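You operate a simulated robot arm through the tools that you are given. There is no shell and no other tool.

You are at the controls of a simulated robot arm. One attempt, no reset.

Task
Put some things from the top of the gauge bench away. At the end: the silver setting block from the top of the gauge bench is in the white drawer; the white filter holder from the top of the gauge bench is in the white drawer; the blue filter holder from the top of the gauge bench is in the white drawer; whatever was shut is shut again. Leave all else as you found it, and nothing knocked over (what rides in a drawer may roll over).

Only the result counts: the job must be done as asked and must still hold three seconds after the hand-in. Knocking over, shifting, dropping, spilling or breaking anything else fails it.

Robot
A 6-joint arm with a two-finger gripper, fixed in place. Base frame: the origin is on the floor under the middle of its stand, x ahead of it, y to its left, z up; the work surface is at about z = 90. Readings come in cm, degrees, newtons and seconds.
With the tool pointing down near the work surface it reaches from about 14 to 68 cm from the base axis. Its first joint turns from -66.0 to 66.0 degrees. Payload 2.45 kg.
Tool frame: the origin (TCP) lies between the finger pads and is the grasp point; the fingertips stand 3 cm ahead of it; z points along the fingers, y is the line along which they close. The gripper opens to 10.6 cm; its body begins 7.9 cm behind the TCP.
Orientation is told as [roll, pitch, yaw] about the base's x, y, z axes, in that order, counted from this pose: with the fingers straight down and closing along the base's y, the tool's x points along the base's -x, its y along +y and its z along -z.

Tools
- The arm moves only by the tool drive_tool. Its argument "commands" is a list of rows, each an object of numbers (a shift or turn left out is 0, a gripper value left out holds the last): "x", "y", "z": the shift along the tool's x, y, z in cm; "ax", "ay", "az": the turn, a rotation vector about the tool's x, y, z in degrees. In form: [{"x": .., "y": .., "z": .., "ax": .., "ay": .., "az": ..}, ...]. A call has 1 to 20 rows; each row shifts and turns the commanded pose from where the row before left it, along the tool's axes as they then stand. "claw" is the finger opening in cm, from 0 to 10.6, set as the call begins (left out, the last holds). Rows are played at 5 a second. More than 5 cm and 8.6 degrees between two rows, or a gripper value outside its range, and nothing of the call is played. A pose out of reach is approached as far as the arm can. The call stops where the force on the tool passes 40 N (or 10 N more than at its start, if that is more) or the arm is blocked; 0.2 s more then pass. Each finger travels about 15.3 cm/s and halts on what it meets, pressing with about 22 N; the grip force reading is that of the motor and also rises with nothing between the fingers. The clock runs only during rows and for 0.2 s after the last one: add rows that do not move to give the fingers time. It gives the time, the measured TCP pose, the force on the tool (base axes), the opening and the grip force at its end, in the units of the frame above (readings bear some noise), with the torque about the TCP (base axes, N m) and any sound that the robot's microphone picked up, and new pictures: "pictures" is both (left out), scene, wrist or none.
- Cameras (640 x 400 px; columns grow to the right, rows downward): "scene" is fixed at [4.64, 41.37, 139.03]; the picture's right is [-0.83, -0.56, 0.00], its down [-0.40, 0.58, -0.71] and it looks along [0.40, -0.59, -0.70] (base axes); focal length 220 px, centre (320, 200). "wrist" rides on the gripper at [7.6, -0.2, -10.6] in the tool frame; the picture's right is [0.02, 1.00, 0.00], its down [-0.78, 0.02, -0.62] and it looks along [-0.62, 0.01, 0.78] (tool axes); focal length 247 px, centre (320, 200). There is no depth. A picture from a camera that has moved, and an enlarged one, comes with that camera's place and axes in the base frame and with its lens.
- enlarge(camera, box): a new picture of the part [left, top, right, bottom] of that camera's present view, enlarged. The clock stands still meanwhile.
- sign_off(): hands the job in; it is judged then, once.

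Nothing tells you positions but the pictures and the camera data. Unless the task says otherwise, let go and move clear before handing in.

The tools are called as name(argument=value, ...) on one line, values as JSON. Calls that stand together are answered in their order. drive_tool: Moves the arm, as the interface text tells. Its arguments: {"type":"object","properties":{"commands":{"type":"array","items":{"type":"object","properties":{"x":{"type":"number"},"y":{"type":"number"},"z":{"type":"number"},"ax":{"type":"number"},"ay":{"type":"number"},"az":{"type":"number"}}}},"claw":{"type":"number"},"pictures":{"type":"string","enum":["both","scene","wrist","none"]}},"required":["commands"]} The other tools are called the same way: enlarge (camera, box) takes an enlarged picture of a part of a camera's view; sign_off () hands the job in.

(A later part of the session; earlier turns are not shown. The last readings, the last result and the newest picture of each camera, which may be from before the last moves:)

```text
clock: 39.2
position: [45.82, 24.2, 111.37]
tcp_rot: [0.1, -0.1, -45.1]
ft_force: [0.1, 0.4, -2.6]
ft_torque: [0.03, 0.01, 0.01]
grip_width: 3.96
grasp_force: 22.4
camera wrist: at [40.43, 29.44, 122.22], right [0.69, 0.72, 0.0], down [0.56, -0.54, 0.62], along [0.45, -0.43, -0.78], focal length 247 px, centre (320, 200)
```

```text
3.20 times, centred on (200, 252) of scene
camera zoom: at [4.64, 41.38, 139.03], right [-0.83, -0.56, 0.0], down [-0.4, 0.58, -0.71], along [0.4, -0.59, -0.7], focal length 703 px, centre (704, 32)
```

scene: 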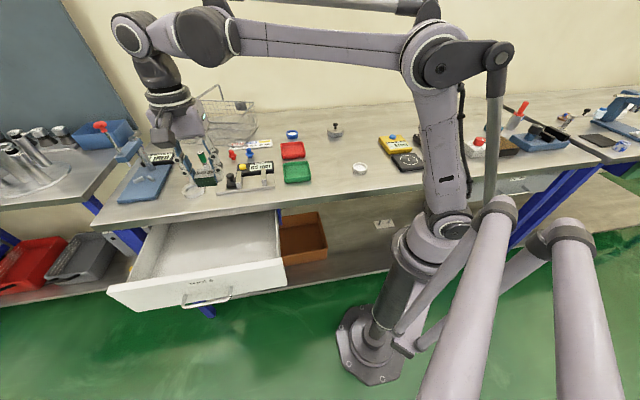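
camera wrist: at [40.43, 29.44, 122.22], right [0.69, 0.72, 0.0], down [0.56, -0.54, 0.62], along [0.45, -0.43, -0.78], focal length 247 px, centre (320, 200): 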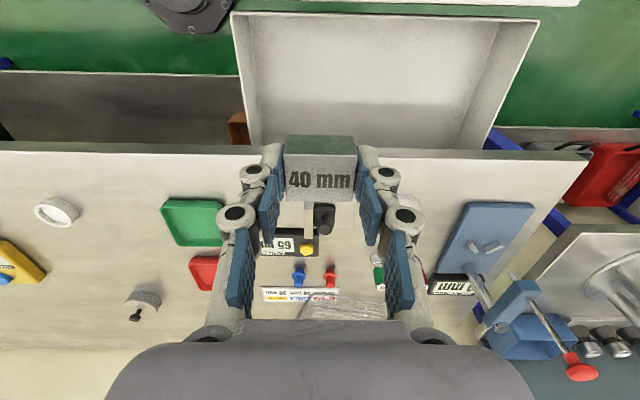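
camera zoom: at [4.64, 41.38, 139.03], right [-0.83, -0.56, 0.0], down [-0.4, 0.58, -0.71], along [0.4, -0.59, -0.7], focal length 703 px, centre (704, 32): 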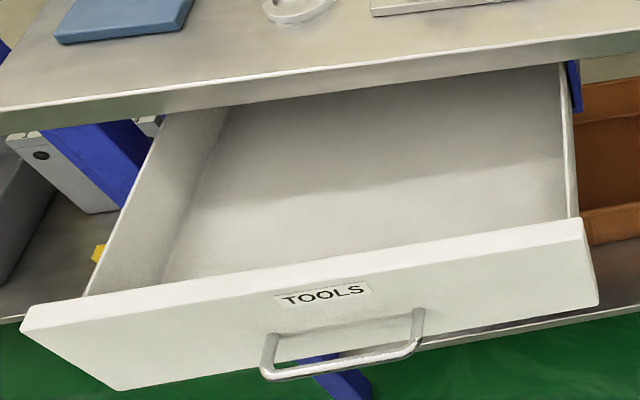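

The tray's usable floor runs between the bench edge (n ≈ -24.3) and the front wall (n ≈ -9.5), and the block is over its middle. I'll shift 4 cm to the right and lower in stages, watching the force.

drive_tool(commands=[{"y": -4}, {"z": 4}, {"z": 4}, {"z": 4}, {"z": 4}, {"z": 4}, {"z": 3}, {}])

```text
clock: 41.0
position: [43.54, 21.49, 88.66]
tcp_rot: [0.2, 0.0, -45.1]
ft_force: [-0.2, -0.5, -2.9]
ft_torque: [0.0, 0.01, -0.04]
grip_width: 3.94
grasp_force: 22.1
camera wrist: at [38.08, 26.69, 99.39], right [0.69, 0.72, 0.0], down [0.56, -0.54, 0.62], along [0.45, -0.43, -0.78], focal length 247 px, centre (320, 200)
```

scene: 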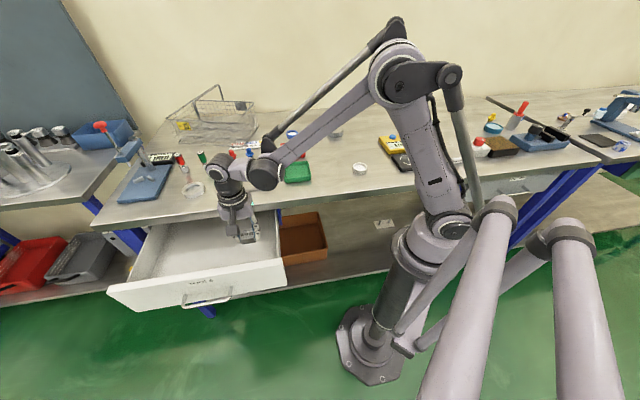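
wrist: 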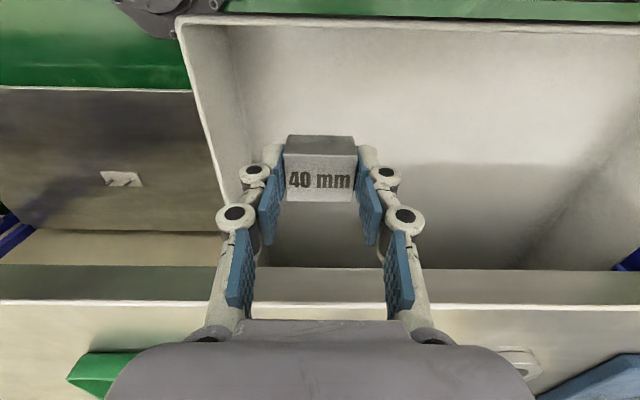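

Clearances look good: the gripper is about 9 cm outside the bench edge and inside the tray. I'll lower further to just above the tray floor.

drive_tool(commands=[{"z": 2}, {"z": 2}, {"z": 1}, {"z": 0.6}, {}])

enlarge(camera="scene", box=[100, 160, 340, 310])

```text
clock: 42.2
position: [43.35, 21.44, 82.93]
tcp_rot: [0.0, 0.0, -45.1]
ft_force: [-0.1, -0.1, -2.6]
ft_torque: [-0.01, 0.02, 0.0]
grip_width: 3.94
grasp_force: 22.3
camera wrist: at [37.88, 26.59, 93.72], right [0.69, 0.72, 0.0], down [0.56, -0.54, 0.62], along [0.45, -0.43, -0.78], focal length 247 px, centre (320, 200)
```

scene: 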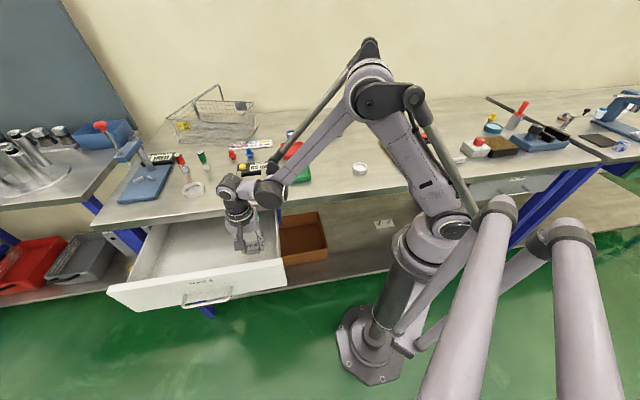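
wrist: 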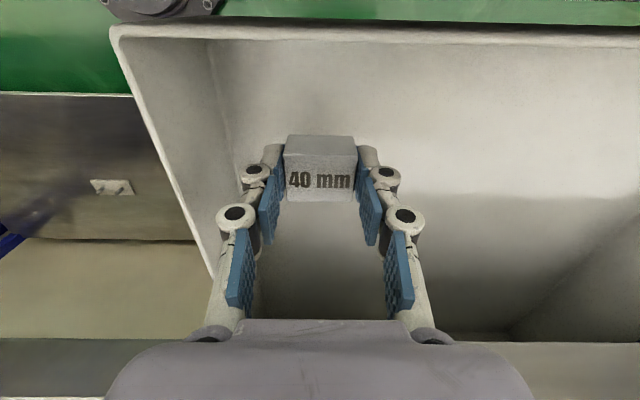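

```text
2.67 times, centred on (220, 235) of scene
camera zoom: at [4.65, 41.37, 139.03], right [-0.83, -0.56, 0.0], down [-0.4, 0.58, -0.71], along [0.4, -0.59, -0.7], focal length 586 px, centre (587, 107)
```

zoom: 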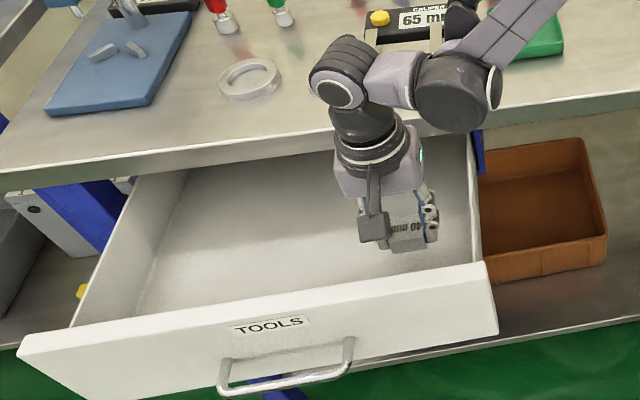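

The block hangs inside the tray with no contact. I'll lower in small steps until the force shows the floor.

drive_tool(commands=[{"z": 0.5}, {"z": 0.5}, {"z": 0.5}, {}], pictures="none")

```text
clock: 43.2
position: [43.47, 21.32, 81.37]
tcp_rot: [0.1, 0.0, -45.1]
ft_force: [0.6, 0.2, -2.8]
ft_torque: [0.0, -0.02, 0.0]
grip_width: 3.97
grasp_force: 22.5
```

drive_tool(commands=[{"z": 0.4}, {"z": 0.4}, {}], pictures="none")

```text
clock: 44.0
position: [43.42, 21.47, 80.61]
tcp_rot: [0.0, -0.1, -45.1]
ft_force: [-0.1, -1.3, -3.4]
ft_torque: [-0.04, 0.02, -0.02]
grip_width: 3.96
grasp_force: 22.1
```

drive_tool(commands=[{"z": 0.4}, {"z": 0.3}, {}], pictures="both")

```text
clock: 44.8
position: [43.27, 21.47, 79.88]
tcp_rot: [0.1, -0.1, -45.1]
ft_force: [0.4, -0.6, -3.2]
ft_torque: [0.02, 0.03, 0.04]
grip_width: 3.96
grasp_force: 22.1
camera wrist: at [37.8, 26.57, 90.76], right [0.69, 0.72, 0.0], down [0.56, -0.54, 0.62], along [0.45, -0.43, -0.78], focal length 247 px, centre (320, 200)
```

scene: 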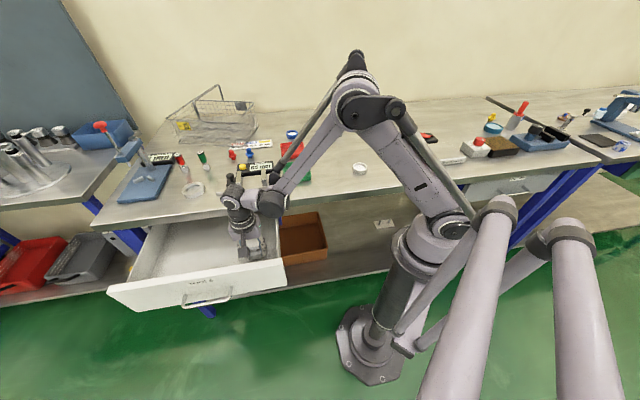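
wrist: 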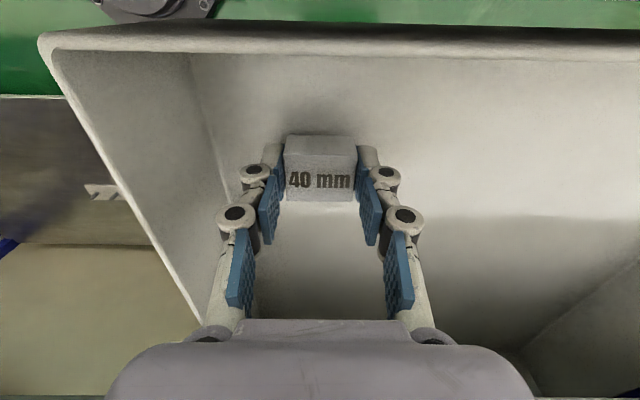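

Still no contact at z = 79.9, so I'll keep lowering gently.

drive_tool(commands=[{"z": 0.3}, {"z": 0.3}, {}], pictures="none")

```text
clock: 45.6
position: [43.48, 21.42, 79.31]
tcp_rot: [0.2, 0.0, -45.1]
ft_force: [0.2, 0.5, -2.5]
ft_torque: [0.01, 0.04, 0.02]
grip_width: 3.93
grasp_force: 21.7
```

drive_tool(commands=[{"z": 0.3}, {"z": 0.3}, {}], pictures="none")

```text
clock: 46.4
position: [43.33, 21.42, 78.77]
tcp_rot: [0.1, 0.0, -45.1]
ft_force: [-0.3, 0.1, -2.9]
ft_torque: [0.0, 0.0, -0.01]
grip_width: 3.97
grasp_force: 22.2
```

drive_tool(commands=[{"z": 0.3}, {"z": 0.3}, {}], pictures="none")

enlarge(camera="scene", box=[180, 160, 320, 290])

enlarge(camera="wrist", box=[200, 80, 440, 230])

```text
clock: 47.2
position: [43.44, 21.4, 78.25]
tcp_rot: [0.1, 0.0, -45.1]
ft_force: [-2.0, -2.8, 13.7]
ft_torque: [-0.13, 0.09, 0.0]
grip_width: 3.97
grasp_force: 21.9
```

```text
3.08 times, centred on (250, 225) of scene
camera zoom: at [4.62, 41.35, 139.04], right [-0.83, -0.56, 0.0], down [-0.4, 0.58, -0.71], along [0.4, -0.59, -0.7], focal length 676 px, centre (535, 123)
```

zoom: 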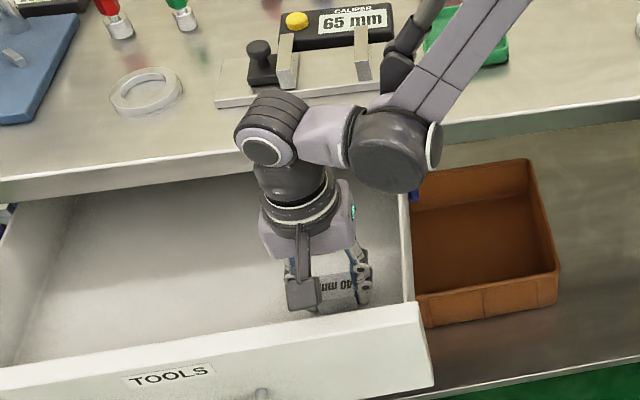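

```text
2.67 times, centred on (320, 155) of wrist
camera zoom: at [37.98, 26.58, 89.07], right [0.69, 0.72, 0.0], down [0.57, -0.54, 0.62], along [0.45, -0.43, -0.78], focal length 659 px, centre (320, 320)
```

zoom: 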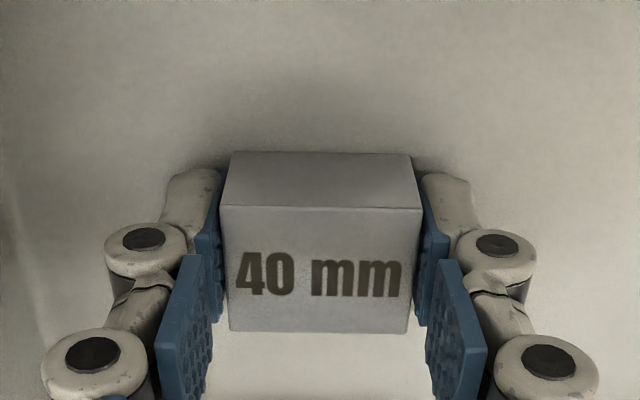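

The force has flipped to +14 N, so the block rests on the tray floor (z ≈ 74.8). I'll open partway and rise straight up.

drive_tool(commands=[{}, {}, {}], claw=6.0, pictures="none")

drive_tool(commands=[{"z": -1}, {"z": -3}, {"z": -4}, {"z": -4}, {"z": -4}, {"z": -4}, {"z": -4}, {"z": -4}, {"z": -4}, {}])

```text
clock: 48.0
position: [43.48, 21.39, 78.2]
tcp_rot: [0.1, 0.0, -45.2]
ft_force: [-0.3, -0.2, -1.4]
ft_torque: [-0.03, -0.02, -0.01]
grip_width: 5.99
grasp_force: 0.1
```

```text
clock: 50.2
position: [42.9, 21.24, 110.31]
tcp_rot: [0.1, 0.0, -45.2]
ft_force: [0.2, 0.0, -0.5]
ft_torque: [0.0, 0.01, 0.0]
grip_width: 5.99
grasp_force: 0.0
camera wrist: at [37.52, 26.47, 120.98], right [0.69, 0.72, 0.0], down [0.56, -0.54, 0.62], along [0.45, -0.43, -0.78], focal length 247 px, centre (320, 200)
```

scene: 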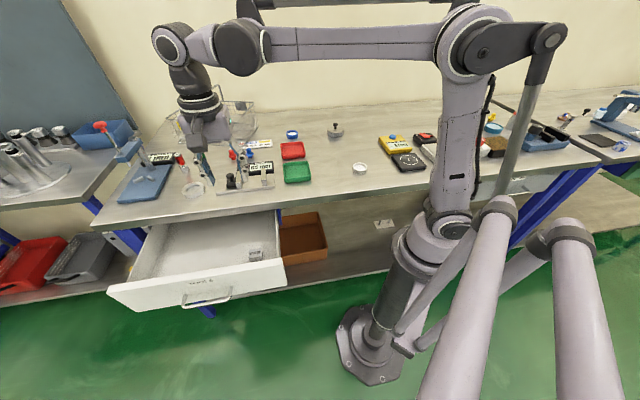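
wrist: 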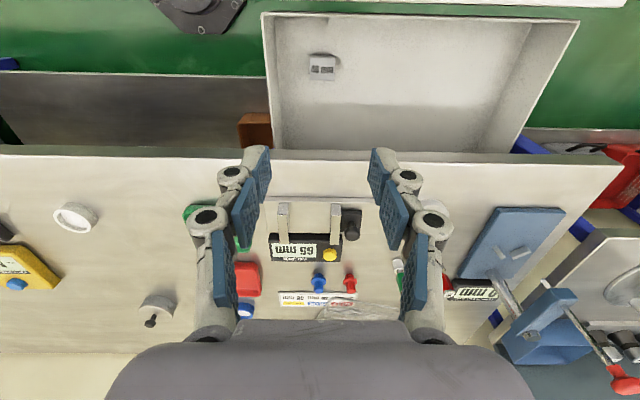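

The block stands in the drawer and the hand is clear. Next I move above the white holder near (29.6,-21.5).

drive_tool(commands=[{"x": -2.08, "y": -3.96}, {"x": -2.08, "y": -3.96}, {"x": -2.08, "y": -3.96}, {"x": -2.08, "y": -3.96}, {"x": -2.08, "y": -3.96}, {"x": -2.08, "y": -3.96}, {"x": -2.08, "y": -3.96}, {"x": -2.08, "y": -3.96}, {"x": -2.08, "y": -3.96}, {"x": -2.08, "y": -3.96}, {"z": 3}, {}], claw=8.0)

enlarge(camera="wrist", box=[200, 60, 440, 210])

```text
clock: 52.8
position: [29.92, -21.13, 107.17]
tcp_rot: [0.2, 0.0, -45.1]
ft_force: [0.7, 0.4, -0.4]
ft_torque: [0.0, -0.02, 0.02]
grip_width: 7.98
grasp_force: 0.0
camera wrist: at [24.46, -16.05, 117.95], right [0.69, 0.72, 0.0], down [0.56, -0.54, 0.62], along [0.45, -0.43, -0.78], focal length 247 px, centre (320, 200)
```

scene: 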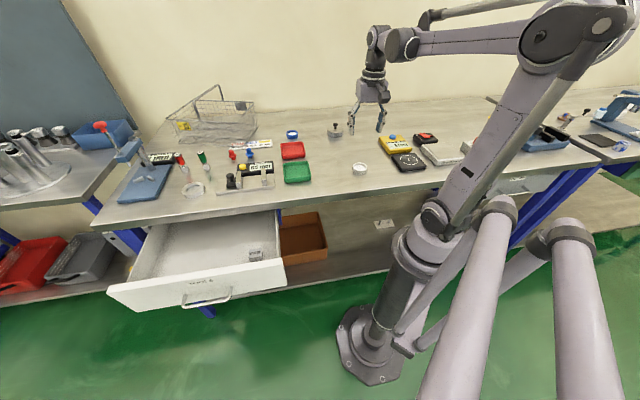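
wrist: 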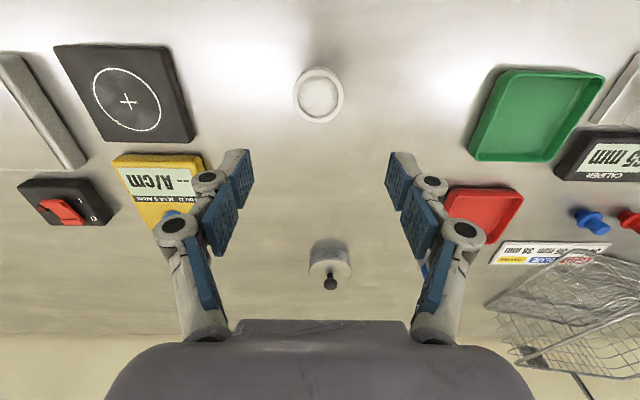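

```text
2.67 times, centred on (320, 135) of wrist
camera zoom: at [24.46, -16.05, 117.95], right [0.69, 0.72, 0.0], down [0.56, -0.54, 0.62], along [0.45, -0.43, -0.78], focal length 659 px, centre (320, 373)
```

zoom: 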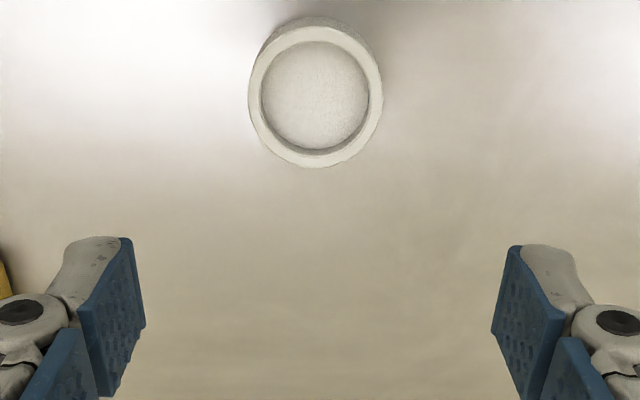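

The white holder is right beneath, about 5 cm across and 2 cm tall. I'll descend with the fingers open to 8 cm.

drive_tool(commands=[{"y": -0.2, "z": 3}, {"z": 3}, {"z": 3}, {"z": 3}, {"z": 1.2}, {"z": 0.65}, {}])

enlarge(camera="wrist", box=[200, 80, 440, 230])

```text
clock: 54.4
position: [29.86, -21.33, 93.1]
tcp_rot: [0.0, 0.1, -45.1]
ft_force: [0.4, 0.2, 0.2]
ft_torque: [-0.01, 0.03, -0.01]
grip_width: 8.0
grasp_force: 0.2
camera wrist: at [24.33, -16.23, 103.98], right [0.69, 0.72, 0.0], down [0.56, -0.54, 0.62], along [0.45, -0.43, -0.78], focal length 247 px, centre (320, 200)
```

scene: 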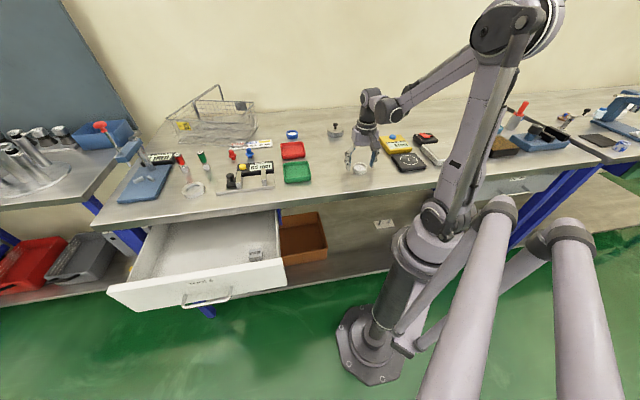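
wrist: 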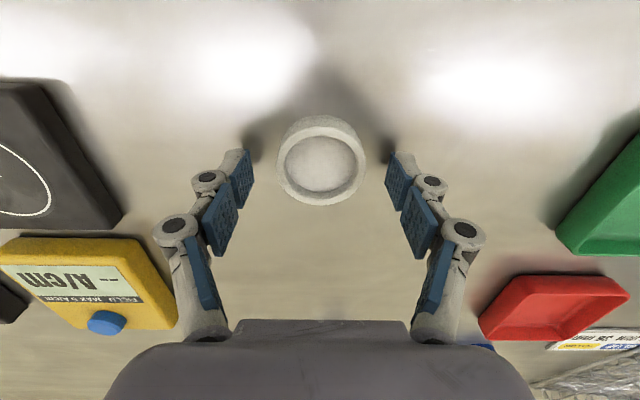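

```text
2.67 times, centred on (320, 155) of wrist
camera zoom: at [24.33, -16.23, 103.98], right [0.69, 0.72, 0.0], down [0.56, -0.54, 0.62], along [0.45, -0.43, -0.78], focal length 659 px, centre (320, 320)
```

zoom: 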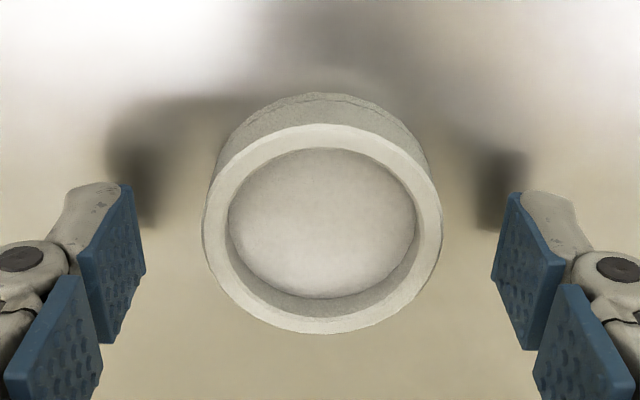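

The holder is about 1.7 cm tall and sits 0.3 cm toward the camera from the finger line. I'll centre on it, close and lift.

drive_tool(commands=[{"x": 0.3}, {}], pictures="none")

drive_tool(commands=[{}, {}, {}, {}, {}], claw=0, pictures="none")

```text
clock: 55.0
position: [29.56, -21.22, 93.27]
tcp_rot: [0.1, -0.1, -45.1]
ft_force: [0.8, -0.2, -0.7]
ft_torque: [-0.02, 0.0, 0.01]
grip_width: 7.99
grasp_force: 0.1
```

```text
clock: 56.2
position: [29.61, -21.19, 93.21]
tcp_rot: [0.1, 0.0, -45.1]
ft_force: [0.2, 0.0, 2.9]
ft_torque: [0.02, -0.03, -0.04]
grip_width: 5.03
grasp_force: 21.9
```

drive_tool(commands=[{"z": -1}, {"z": -2}, {"z": -3}, {}])

enlarge(camera="wrist", box=[200, 80, 440, 230])

```text
clock: 57.2
position: [29.74, -21.06, 99.24]
tcp_rot: [0.0, -0.1, -45.2]
ft_force: [0.2, -0.1, 0.1]
ft_torque: [0.01, -0.01, -0.04]
grip_width: 5.04
grasp_force: 22.5
camera wrist: at [24.21, -15.91, 110.08], right [0.69, 0.72, 0.0], down [0.56, -0.54, 0.62], along [0.45, -0.43, -0.78], focal length 247 px, centre (320, 200)
```

scene: 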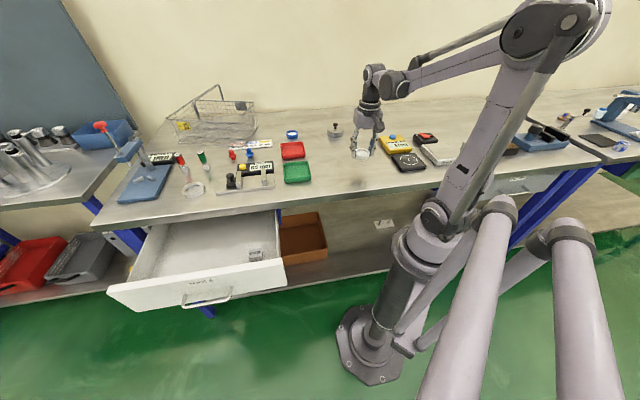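
wrist: 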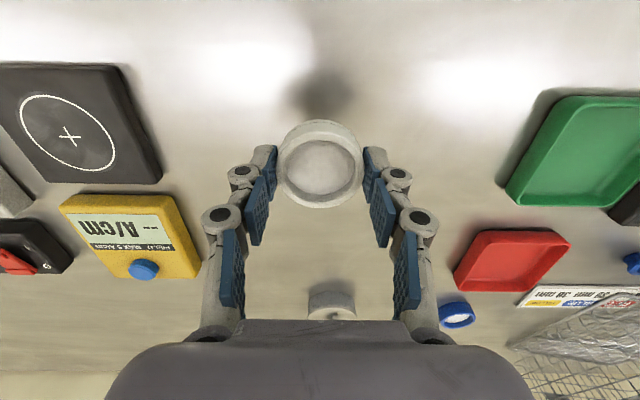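

```text
2.67 times, centred on (320, 155) of wrist
camera zoom: at [24.21, -15.91, 110.08], right [0.69, 0.72, 0.0], down [0.56, -0.54, 0.62], along [0.45, -0.43, -0.78], focal length 659 px, centre (320, 320)
```

zoom: 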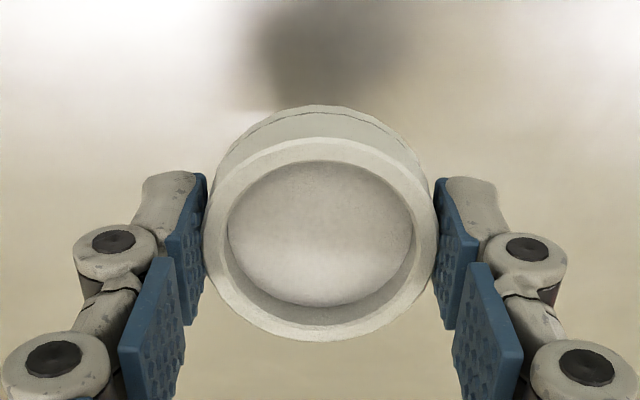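

The white holder is securely held at 5.0 cm. I'll carry it over to the drawer, about 9 cm left of the block, near (49.8,27.9).

drive_tool(commands=[{"z": -4}, {"z": -4}, {"z": -4}, {"x": 1.7, "y": 4.075}, {"x": 1.7, "y": 4.075}, {"x": 1.7, "y": 4.075}, {"x": 1.7, "y": 4.075}, {"x": 1.7, "y": 4.075}, {"x": 1.7, "y": 4.075}, {"x": 1.7, "y": 4.075}, {"x": 1.7, "y": 4.075}, {"x": 1.7, "y": 4.075}, {"x": 1.7, "y": 4.075}, {"x": 1.7, "y": 4.075}, {"x": 1.7, "y": 4.075}, {}])

```text
clock: 60.6
position: [49.81, 27.82, 111.37]
tcp_rot: [0.0, -0.1, -45.1]
ft_force: [-0.5, 0.3, 0.1]
ft_torque: [0.03, -0.01, 0.01]
grip_width: 5.02
grasp_force: 22.2
camera wrist: at [44.34, 33.02, 122.17], right [0.69, 0.72, 0.0], down [0.56, -0.54, 0.62], along [0.45, -0.43, -0.78], focal length 247 px, centre (320, 200)
```

scene: 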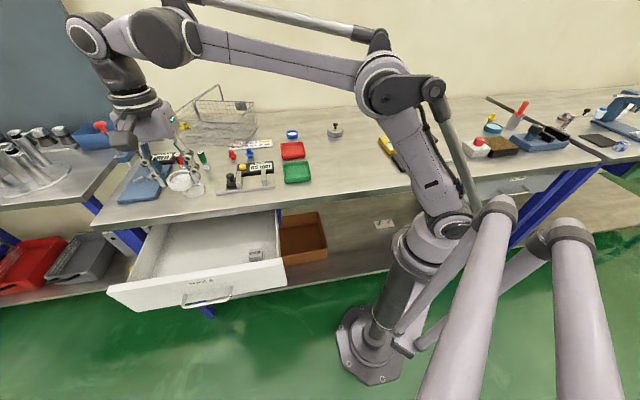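
wrist: 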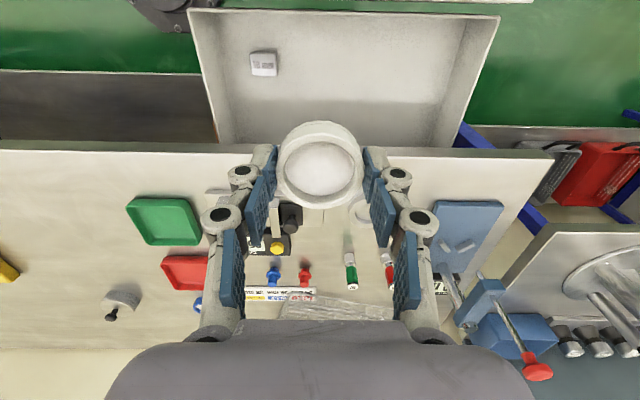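

In place above the tray, with the block visible to the right of the drop spot. I'll lower to about z = 82 first.

drive_tool(commands=[{"z": 4}, {"z": 4}, {"z": 4}, {"z": 4}, {"z": 4}, {"z": 4}, {"z": 3}, {"z": 2}, {}])

```text
clock: 62.6
position: [50.02, 27.87, 82.38]
tcp_rot: [0.1, -0.1, -45.1]
ft_force: [0.1, -0.1, -0.3]
ft_torque: [-0.01, -0.01, -0.01]
grip_width: 5.02
grasp_force: 21.9
camera wrist: at [44.55, 33.01, 93.2], right [0.69, 0.72, 0.0], down [0.56, -0.54, 0.62], along [0.45, -0.43, -0.78], focal length 247 px, centre (320, 200)
```

scene: 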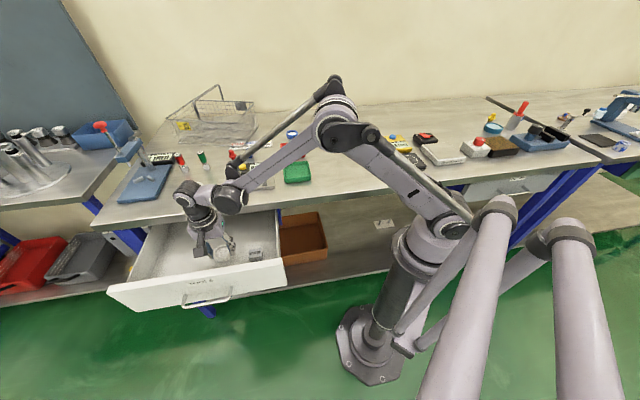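
wrist: 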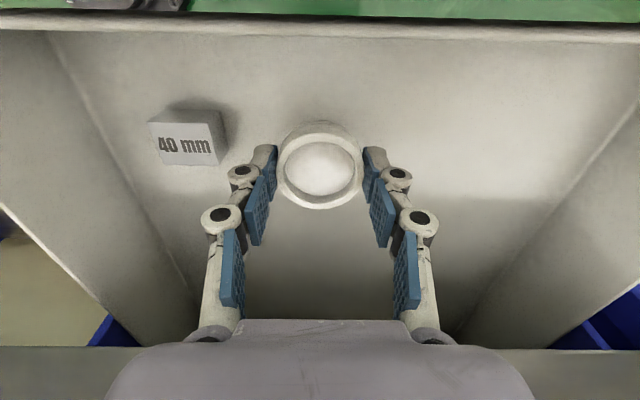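

The holder hangs clear of the block. I'll lower in small steps until it touches the floor.

drive_tool(commands=[{"z": 1}, {"z": 1}, {"z": 0.8}, {"z": 0.5}, {}], pictures="none")

drive_tool(commands=[{"z": 0.3}, {"z": 0.2}, {}], pictures="none")

```text
clock: 63.8
position: [49.98, 27.84, 79.07]
tcp_rot: [0.1, 0.0, -45.1]
ft_force: [0.2, 0.0, -0.5]
ft_torque: [0.0, 0.03, -0.02]
grip_width: 5.0
grasp_force: 21.9
```

```text
clock: 64.6
position: [49.74, 27.89, 78.58]
tcp_rot: [0.2, 0.0, -45.0]
ft_force: [0.7, -0.1, -0.9]
ft_torque: [-0.01, 0.0, 0.0]
grip_width: 5.03
grasp_force: 21.7
```

drive_tool(commands=[{"z": 0.3}, {}], pictures="none")

drive_tool(commands=[{"z": 0.2}, {}], pictures="none")

```text
clock: 65.2
position: [49.78, 27.87, 78.19]
tcp_rot: [0.1, 0.0, -45.1]
ft_force: [0.2, -0.7, -0.4]
ft_torque: [0.03, 0.02, -0.04]
grip_width: 5.03
grasp_force: 22.0
```

```text
clock: 65.8
position: [49.86, 27.82, 78.28]
tcp_rot: [0.2, 0.0, -45.0]
ft_force: [-0.9, 1.7, 15.0]
ft_torque: [0.02, -0.02, 0.13]
grip_width: 5.03
grasp_force: 22.0
```

The upward force of 15 N shows the holder is standing on the floor. I'll open slightly and lift away.

drive_tool(commands=[{}, {}, {}], claw=6.6, pictures="none")

drive_tool(commands=[{"z": -1}, {"z": -3}, {"z": -4}, {"z": -4}, {"z": -4}, {"z": -4}, {"z": -4}, {"z": -4}, {"z": -4}, {}])

```text
clock: 66.6
position: [49.98, 27.74, 78.03]
tcp_rot: [0.1, 0.1, -45.1]
ft_force: [-0.1, 0.4, 0.0]
ft_torque: [-0.02, -0.03, 0.02]
grip_width: 6.61
grasp_force: 0.0
```

```text
clock: 68.8
position: [49.7, 27.89, 110.04]
tcp_rot: [0.1, 0.0, -45.2]
ft_force: [0.8, 0.0, 0.5]
ft_torque: [0.0, 0.05, -0.01]
grip_width: 6.6
grasp_force: 0.0
camera wrist: at [44.3, 33.02, 120.83], right [0.69, 0.72, 0.0], down [0.56, -0.54, 0.62], along [0.45, -0.43, -0.78], focal length 247 px, centre (320, 200)
```

scene: 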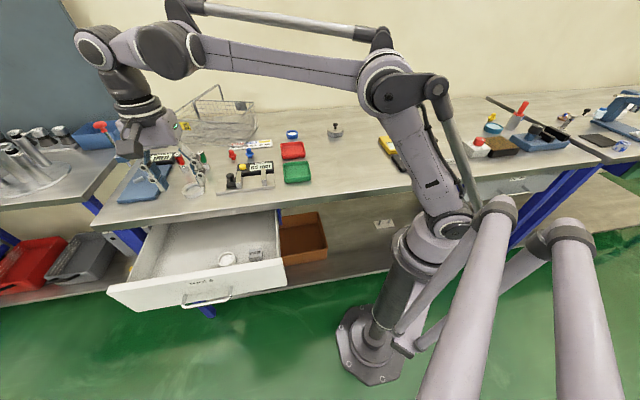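
wrist: 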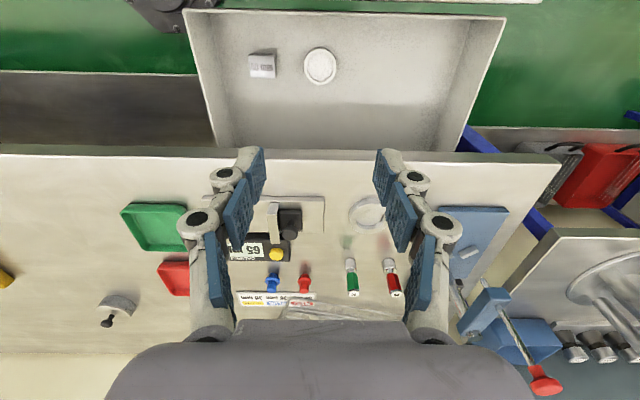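

Both the block and the white holder now sit in the tray. Next is the blue holder, near (65,-27), which lies beyond straight-down reach and needs a tilted tool. I'll go above that area for a closer look.

drive_tool(commands=[{"x": -3.42, "y": -2.74}, {"x": -3.42, "y": -2.74}, {"x": -3.42, "y": -2.74}, {"x": -3.42, "y": -2.74}, {"x": -3.42, "y": -2.74}, {"x": -3.42, "y": -2.74}, {"x": -3.42, "y": -2.74}, {"x": -3.42, "y": -2.74}, {"x": -3.42, "y": -2.74}, {"x": -3.42, "y": -2.74}, {"x": -3.42, "y": -2.74}, {}], claw=8.0)

enlarge(camera="wrist", box=[200, 60, 440, 210])

```text
clock: 71.4
position: [55.37, -20.04, 110.11]
tcp_rot: [0.2, 0.1, -45.0]
ft_force: [0.4, -0.1, -0.4]
ft_torque: [-0.01, 0.01, 0.02]
grip_width: 8.02
grasp_force: 0.0
camera wrist: at [49.92, -14.8, 120.85], right [0.69, 0.72, 0.0], down [0.56, -0.54, 0.62], along [0.45, -0.43, -0.78], focal length 247 px, centre (320, 200)
```

scene: 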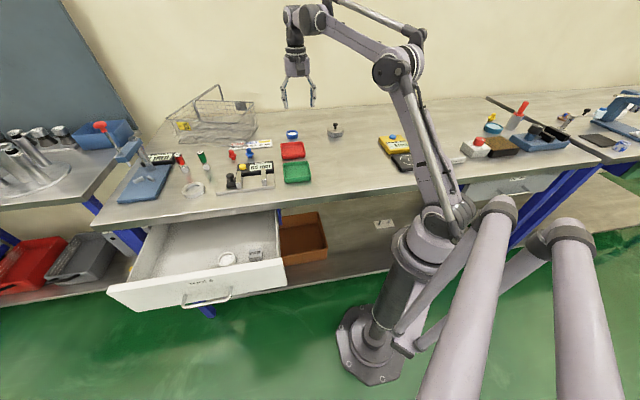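
wrist: 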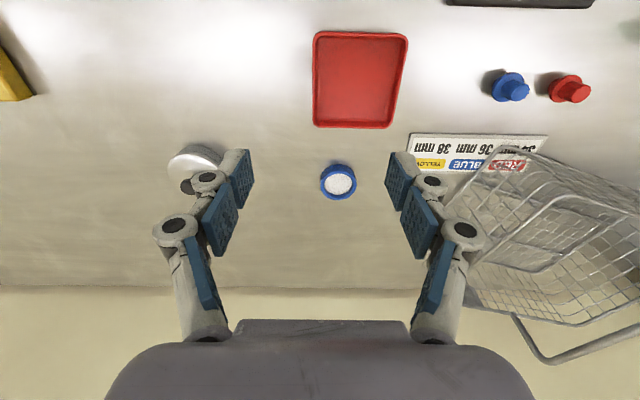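

```text
2.67 times, centred on (320, 135) of wrist
camera zoom: at [49.92, -14.8, 120.85], right [0.69, 0.72, 0.0], down [0.56, -0.54, 0.62], along [0.45, -0.43, -0.78], focal length 659 px, centre (320, 373)
```

zoom: 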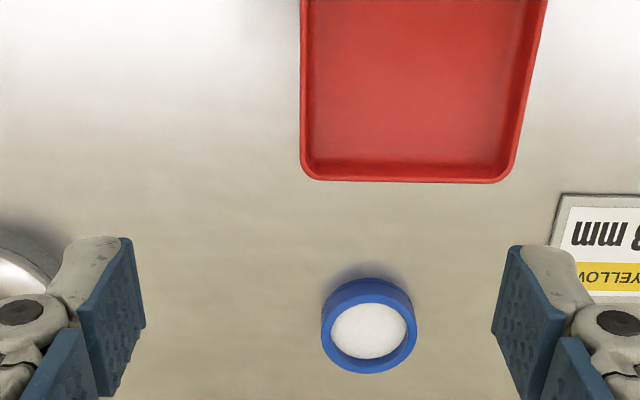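

The blue holder appears about 5 cm across, centred near (66.3,-27.05). I'll tilt the tool 25° outward and move to a point about 10 cm short of it along the tool axis.

drive_tool(commands=[{"ay": -8.33}, {"ay": -8.33}, {"ay": -8.34}, {}, {"x": -1.15, "y": 0.92, "z": 3.3}, {"x": -1.15, "y": 0.92, "z": 3.3}, {"x": -1.15, "y": 0.91, "z": 3.3}, {}])

enlarge(camera="wrist", box=[200, 60, 440, 210])

```text
clock: 73.2
position: [62.32, -23.42, 102.43]
tcp_rot: [0.1, -25.1, -45.0]
ft_force: [-0.6, 0.8, -0.1]
ft_torque: [-0.03, -0.03, 0.02]
grip_width: 8.02
grasp_force: 0.0
camera wrist: at [54.32, -15.58, 109.12], right [0.69, 0.72, -0.01], down [0.33, -0.31, 0.89], along [0.64, -0.62, -0.45], focal length 247 px, centre (320, 200)
```

scene: 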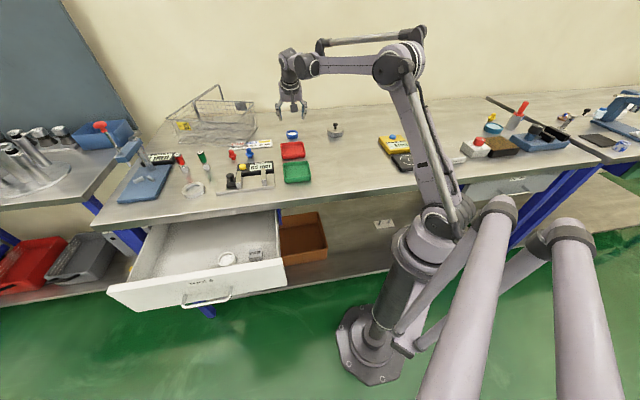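
wrist: 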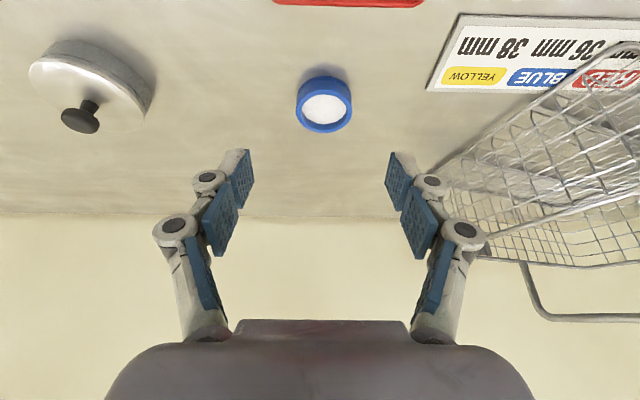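

```text
2.67 times, centred on (320, 135) of wrist
camera zoom: at [54.32, -15.58, 109.12], right [0.69, 0.72, -0.01], down [0.33, -0.31, 0.89], along [0.64, -0.62, -0.45], focal length 659 px, centre (320, 373)
```

zoom: 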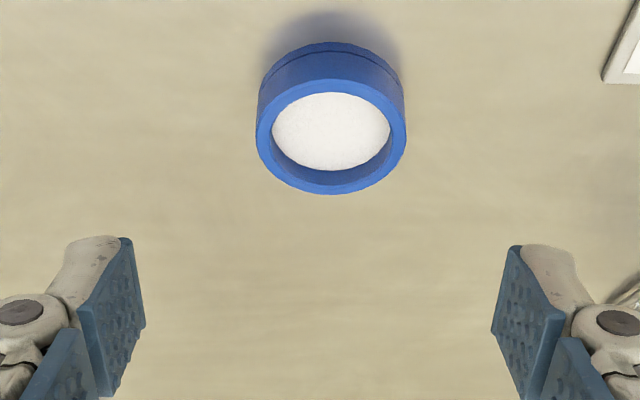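

The tilted pose was reached and the blue holder is straight ahead along the tool axis, about 10 cm away. I'll advance 9 cm and check.

drive_tool(commands=[{"x": 0.05, "y": 0.2, "z": 3}, {"z": 3}, {"z": 2}, {"z": 1}, {}])

enlarge(camera="wrist", box=[200, 80, 440, 230])

enlarge(camera="scene", box=[250, 60, 350, 160])

```text
clock: 74.4
position: [65.0, -26.02, 94.21]
tcp_rot: [0.1, -24.9, -45.0]
ft_force: [-0.6, 0.3, 0.0]
ft_torque: [0.01, 0.01, -0.02]
grip_width: 7.99
grasp_force: 0.0
camera wrist: at [56.9, -18.18, 100.85], right [0.69, 0.72, -0.01], down [0.33, -0.31, 0.89], along [0.64, -0.62, -0.45], focal length 247 px, centre (320, 200)
```

scene: 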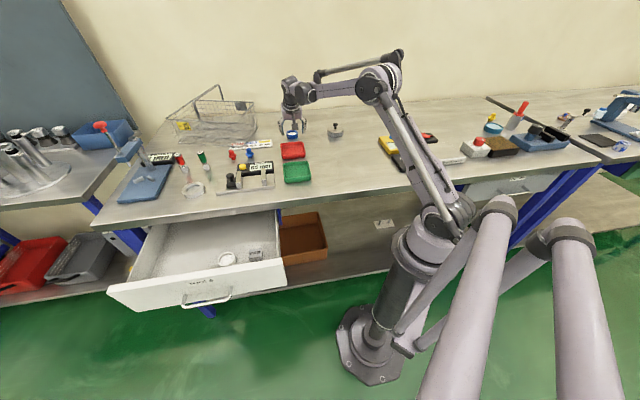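
wrist: 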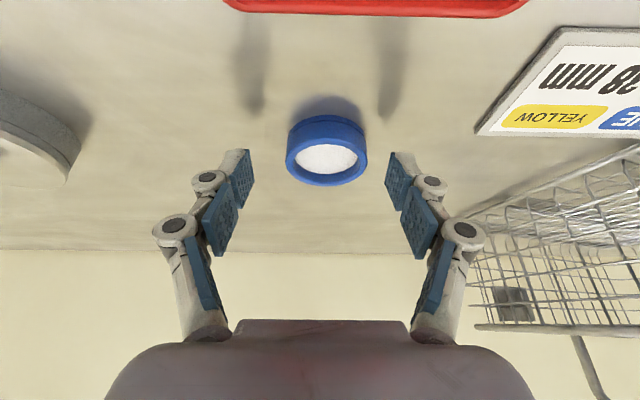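

```text
2.67 times, centred on (320, 155) of wrist
camera zoom: at [56.9, -18.18, 100.85], right [0.69, 0.72, -0.01], down [0.33, -0.31, 0.89], along [0.64, -0.62, -0.45], focal length 659 px, centre (320, 320)
```

zoom: 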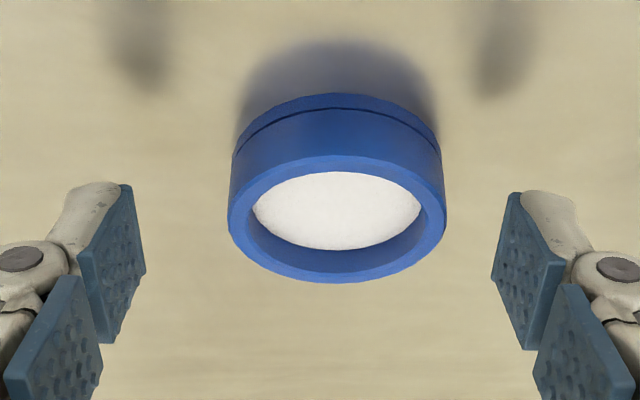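

```text
4.00 times, centred on (300, 110) of scene
camera zoom: at [4.64, 41.37, 139.03], right [-0.83, -0.56, 0.0], down [-0.4, 0.58, -0.71], along [0.4, -0.59, -0.7], focal length 879 px, centre (400, 560)
```

zoom: 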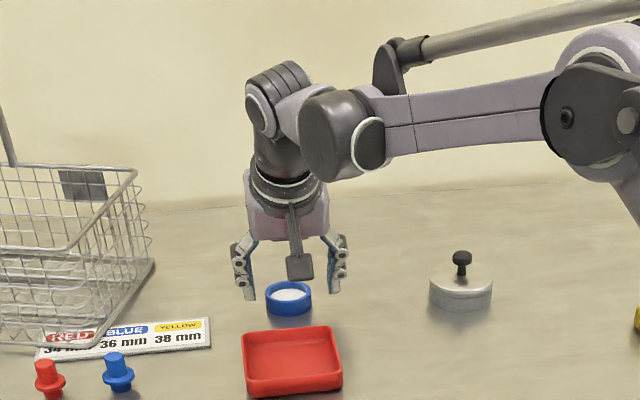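

The holder is centred in depth and about 0.3 cm to the left of the finger line. I'll correct that and advance the last 0.85 cm.

drive_tool(commands=[{"y": 0.3}, {"z": 0.5}, {"z": 0.35}, {}])

enlarge(camera="wrist", box=[200, 80, 440, 230])

enlarge(camera="scene", box=[265, 95, 325, 155])

```text
clock: 75.4
position: [65.41, -26.13, 93.57]
tcp_rot: [0.0, -25.0, -45.1]
ft_force: [-0.5, -0.2, 0.2]
ft_torque: [-0.02, 0.01, 0.0]
grip_width: 8.04
grasp_force: 0.1
camera wrist: at [57.33, -18.17, 100.07], right [0.69, 0.72, -0.01], down [0.33, -0.31, 0.89], along [0.64, -0.62, -0.45], focal length 247 px, centre (320, 200)
```

scene: 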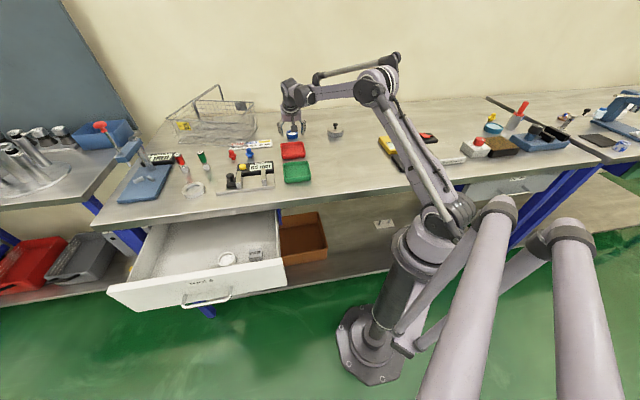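
wrist: 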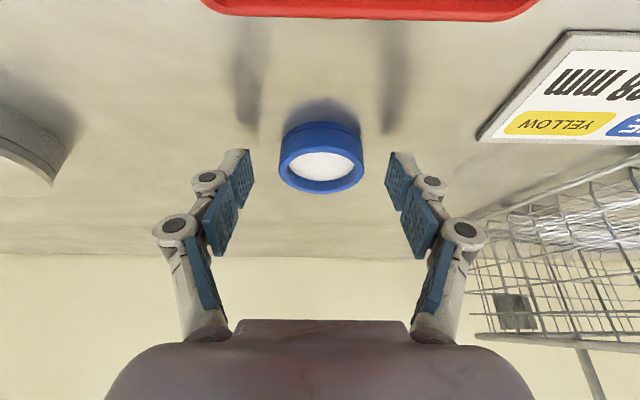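

```text
2.67 times, centred on (320, 155) of wrist
camera zoom: at [57.33, -18.17, 100.07], right [0.69, 0.72, -0.01], down [0.33, -0.31, 0.89], along [0.64, -0.62, -0.45], focal length 659 px, centre (320, 320)
```

zoom: 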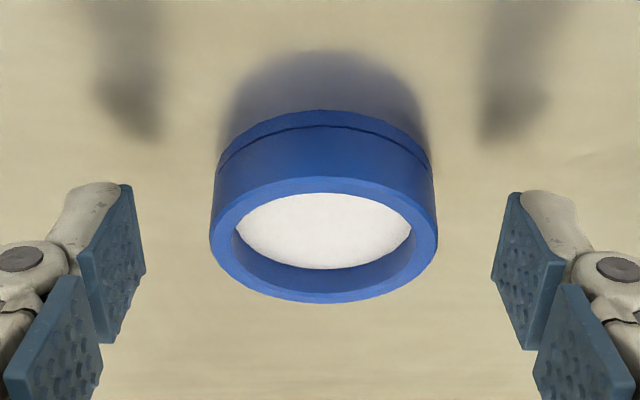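

```text
6.67 times, centred on (295, 125) of scene
camera zoom: at [4.64, 41.37, 139.03], right [-0.83, -0.56, 0.0], down [-0.4, 0.58, -0.71], along [0.4, -0.59, -0.7], focal length 1465 px, centre (487, 700)
```

zoom: 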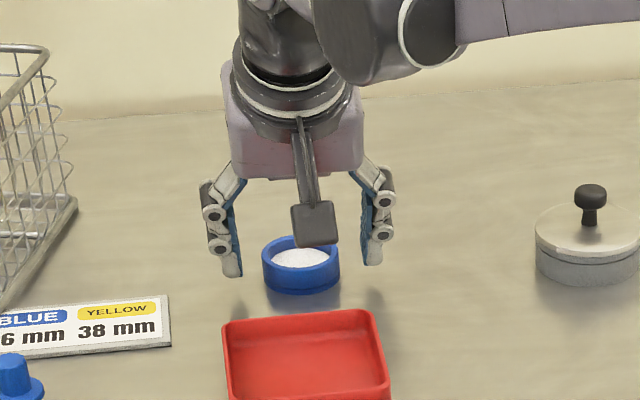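

Centred now, with the fingertips about 0.4 cm above the table. I'll lower a further 0.2 cm straight down and close.

drive_tool(commands=[{"x": 0.085, "z": 0.18}, {}], pictures="none")

drive_tool(commands=[{}, {}, {}, {}, {}], claw=0, pictures="wrist")

enlarge(camera="wrist", box=[200, 80, 440, 230])

```text
clock: 76.0
position: [65.51, -26.05, 93.37]
tcp_rot: [0.0, -25.0, -45.2]
ft_force: [-0.7, 0.8, -0.3]
ft_torque: [-0.02, -0.02, -0.01]
grip_width: 8.0
grasp_force: 0.0
```

```text
clock: 77.2
position: [65.46, -25.98, 93.29]
tcp_rot: [0.1, -25.1, -45.1]
ft_force: [0.2, 0.3, 0.0]
ft_torque: [0.07, 0.01, 0.01]
grip_width: 5.09
grasp_force: 22.2
camera wrist: at [57.29, -18.14, 99.91], right [0.69, 0.72, -0.01], down [0.33, -0.31, 0.89], along [0.64, -0.62, -0.45], focal length 247 px, centre (320, 200)
```

wrist: 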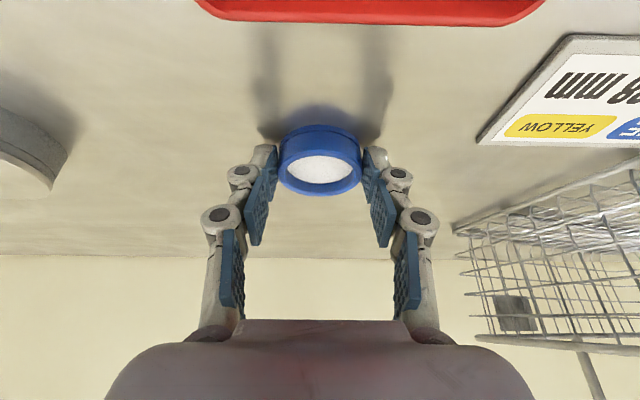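

```text
2.67 times, centred on (320, 155) of wrist
camera zoom: at [57.29, -18.14, 99.91], right [0.69, 0.72, -0.01], down [0.33, -0.31, 0.89], along [0.64, -0.62, -0.45], focal length 659 px, centre (320, 320)
```

zoom: 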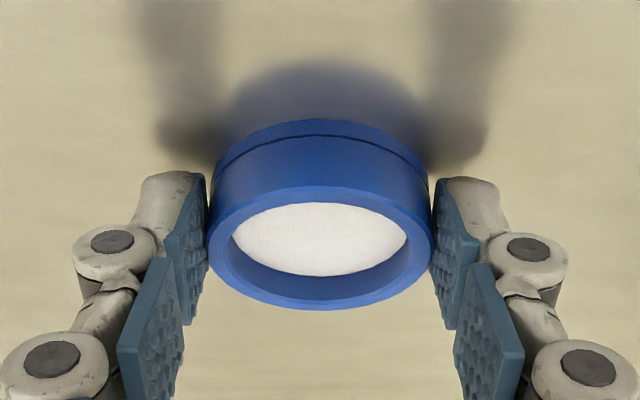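

The holder is gripped at 5.1 cm. I'll lift it straight up and check the hold.

drive_tool(commands=[{"x": -0.42, "z": -0.91}, {"x": -0.85, "z": -1.81}, {"x": -1.27, "z": -2.72}, {}])

enlarge(camera="wrist", box=[200, 80, 440, 230])

```text
clock: 78.2
position: [65.4, -25.99, 99.35]
tcp_rot: [0.1, -25.0, -45.1]
ft_force: [-0.4, -0.7, -0.1]
ft_torque: [-0.02, -0.01, 0.04]
grip_width: 5.06
grasp_force: 22.0
camera wrist: at [57.29, -18.13, 105.91], right [0.69, 0.72, -0.01], down [0.33, -0.31, 0.89], along [0.64, -0.62, -0.45], focal length 247 px, centre (320, 200)
```

scene: 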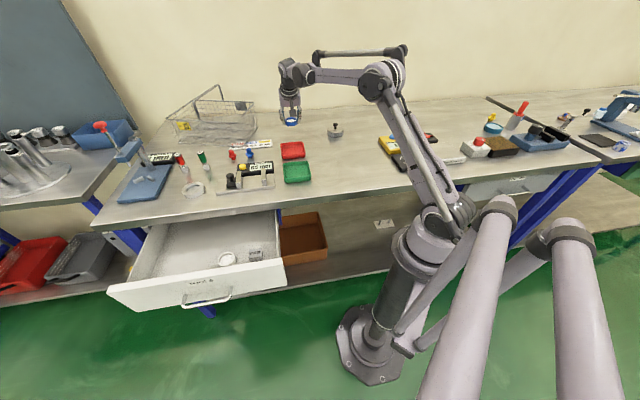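
wrist: 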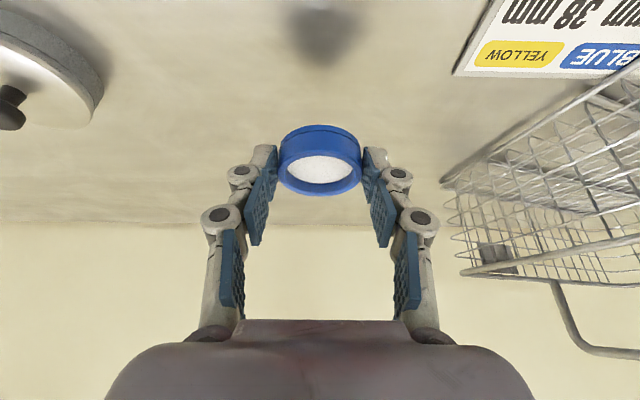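

```text
2.67 times, centred on (320, 155) of wrist
camera zoom: at [57.29, -18.13, 105.91], right [0.69, 0.72, -0.01], down [0.33, -0.31, 0.89], along [0.64, -0.62, -0.45], focal length 659 px, centre (320, 320)
```

zoom: 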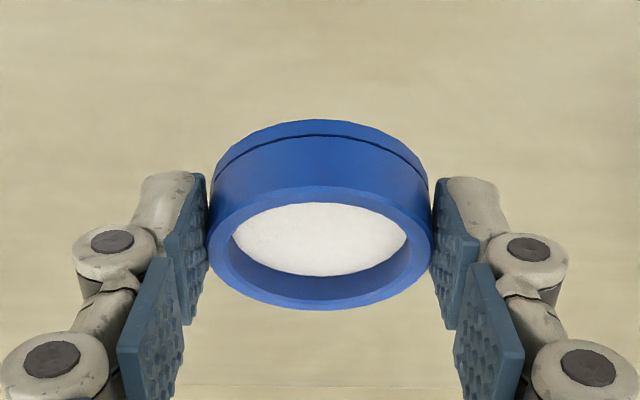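

The blue holder is held level with the tool tilted, and setting it down at this tilt would bring the camera too near the drawer front. So I'll set it on a free patch of bench near (42,-28) and take it again with the tool upright.

drive_tool(commands=[{"x": -1.27, "z": -2.72}, {"x": -1.27, "z": -2.72}, {"x": 2.42, "y": -2.98, "z": -1.13}, {"x": 2.42, "y": -2.98, "z": -1.13}, {"x": 2.42, "y": -2.98, "z": -1.13}, {"x": 2.42, "y": -2.98, "z": -1.13}, {"x": 2.42, "y": -2.98, "z": -1.13}, {"x": 2.42, "y": -2.98, "z": -1.13}, {}])

```text
clock: 80.2
position: [41.41, -27.13, 105.49]
tcp_rot: [0.1, -25.0, -45.2]
ft_force: [0.3, 0.2, 0.1]
ft_torque: [-0.01, 0.04, 0.0]
grip_width: 5.07
grasp_force: 22.2
camera wrist: at [33.27, -19.32, 111.97], right [0.69, 0.72, -0.01], down [0.33, -0.31, 0.89], along [0.64, -0.62, -0.45], focal length 247 px, centre (320, 200)
```

scene: 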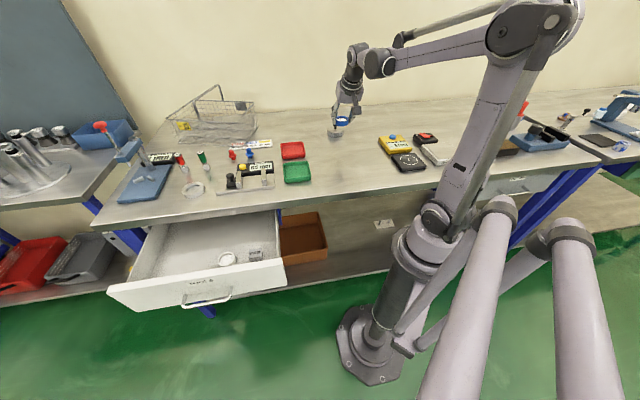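
wrist: 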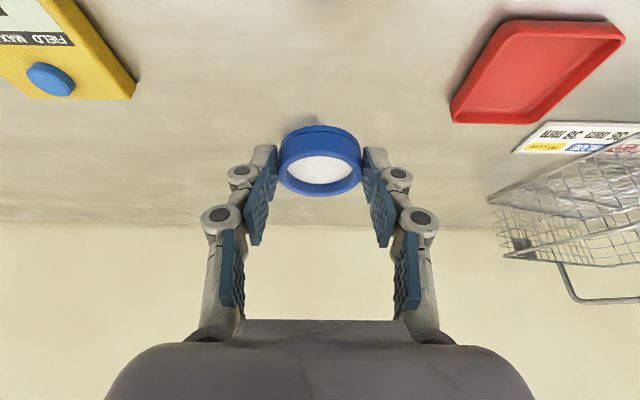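

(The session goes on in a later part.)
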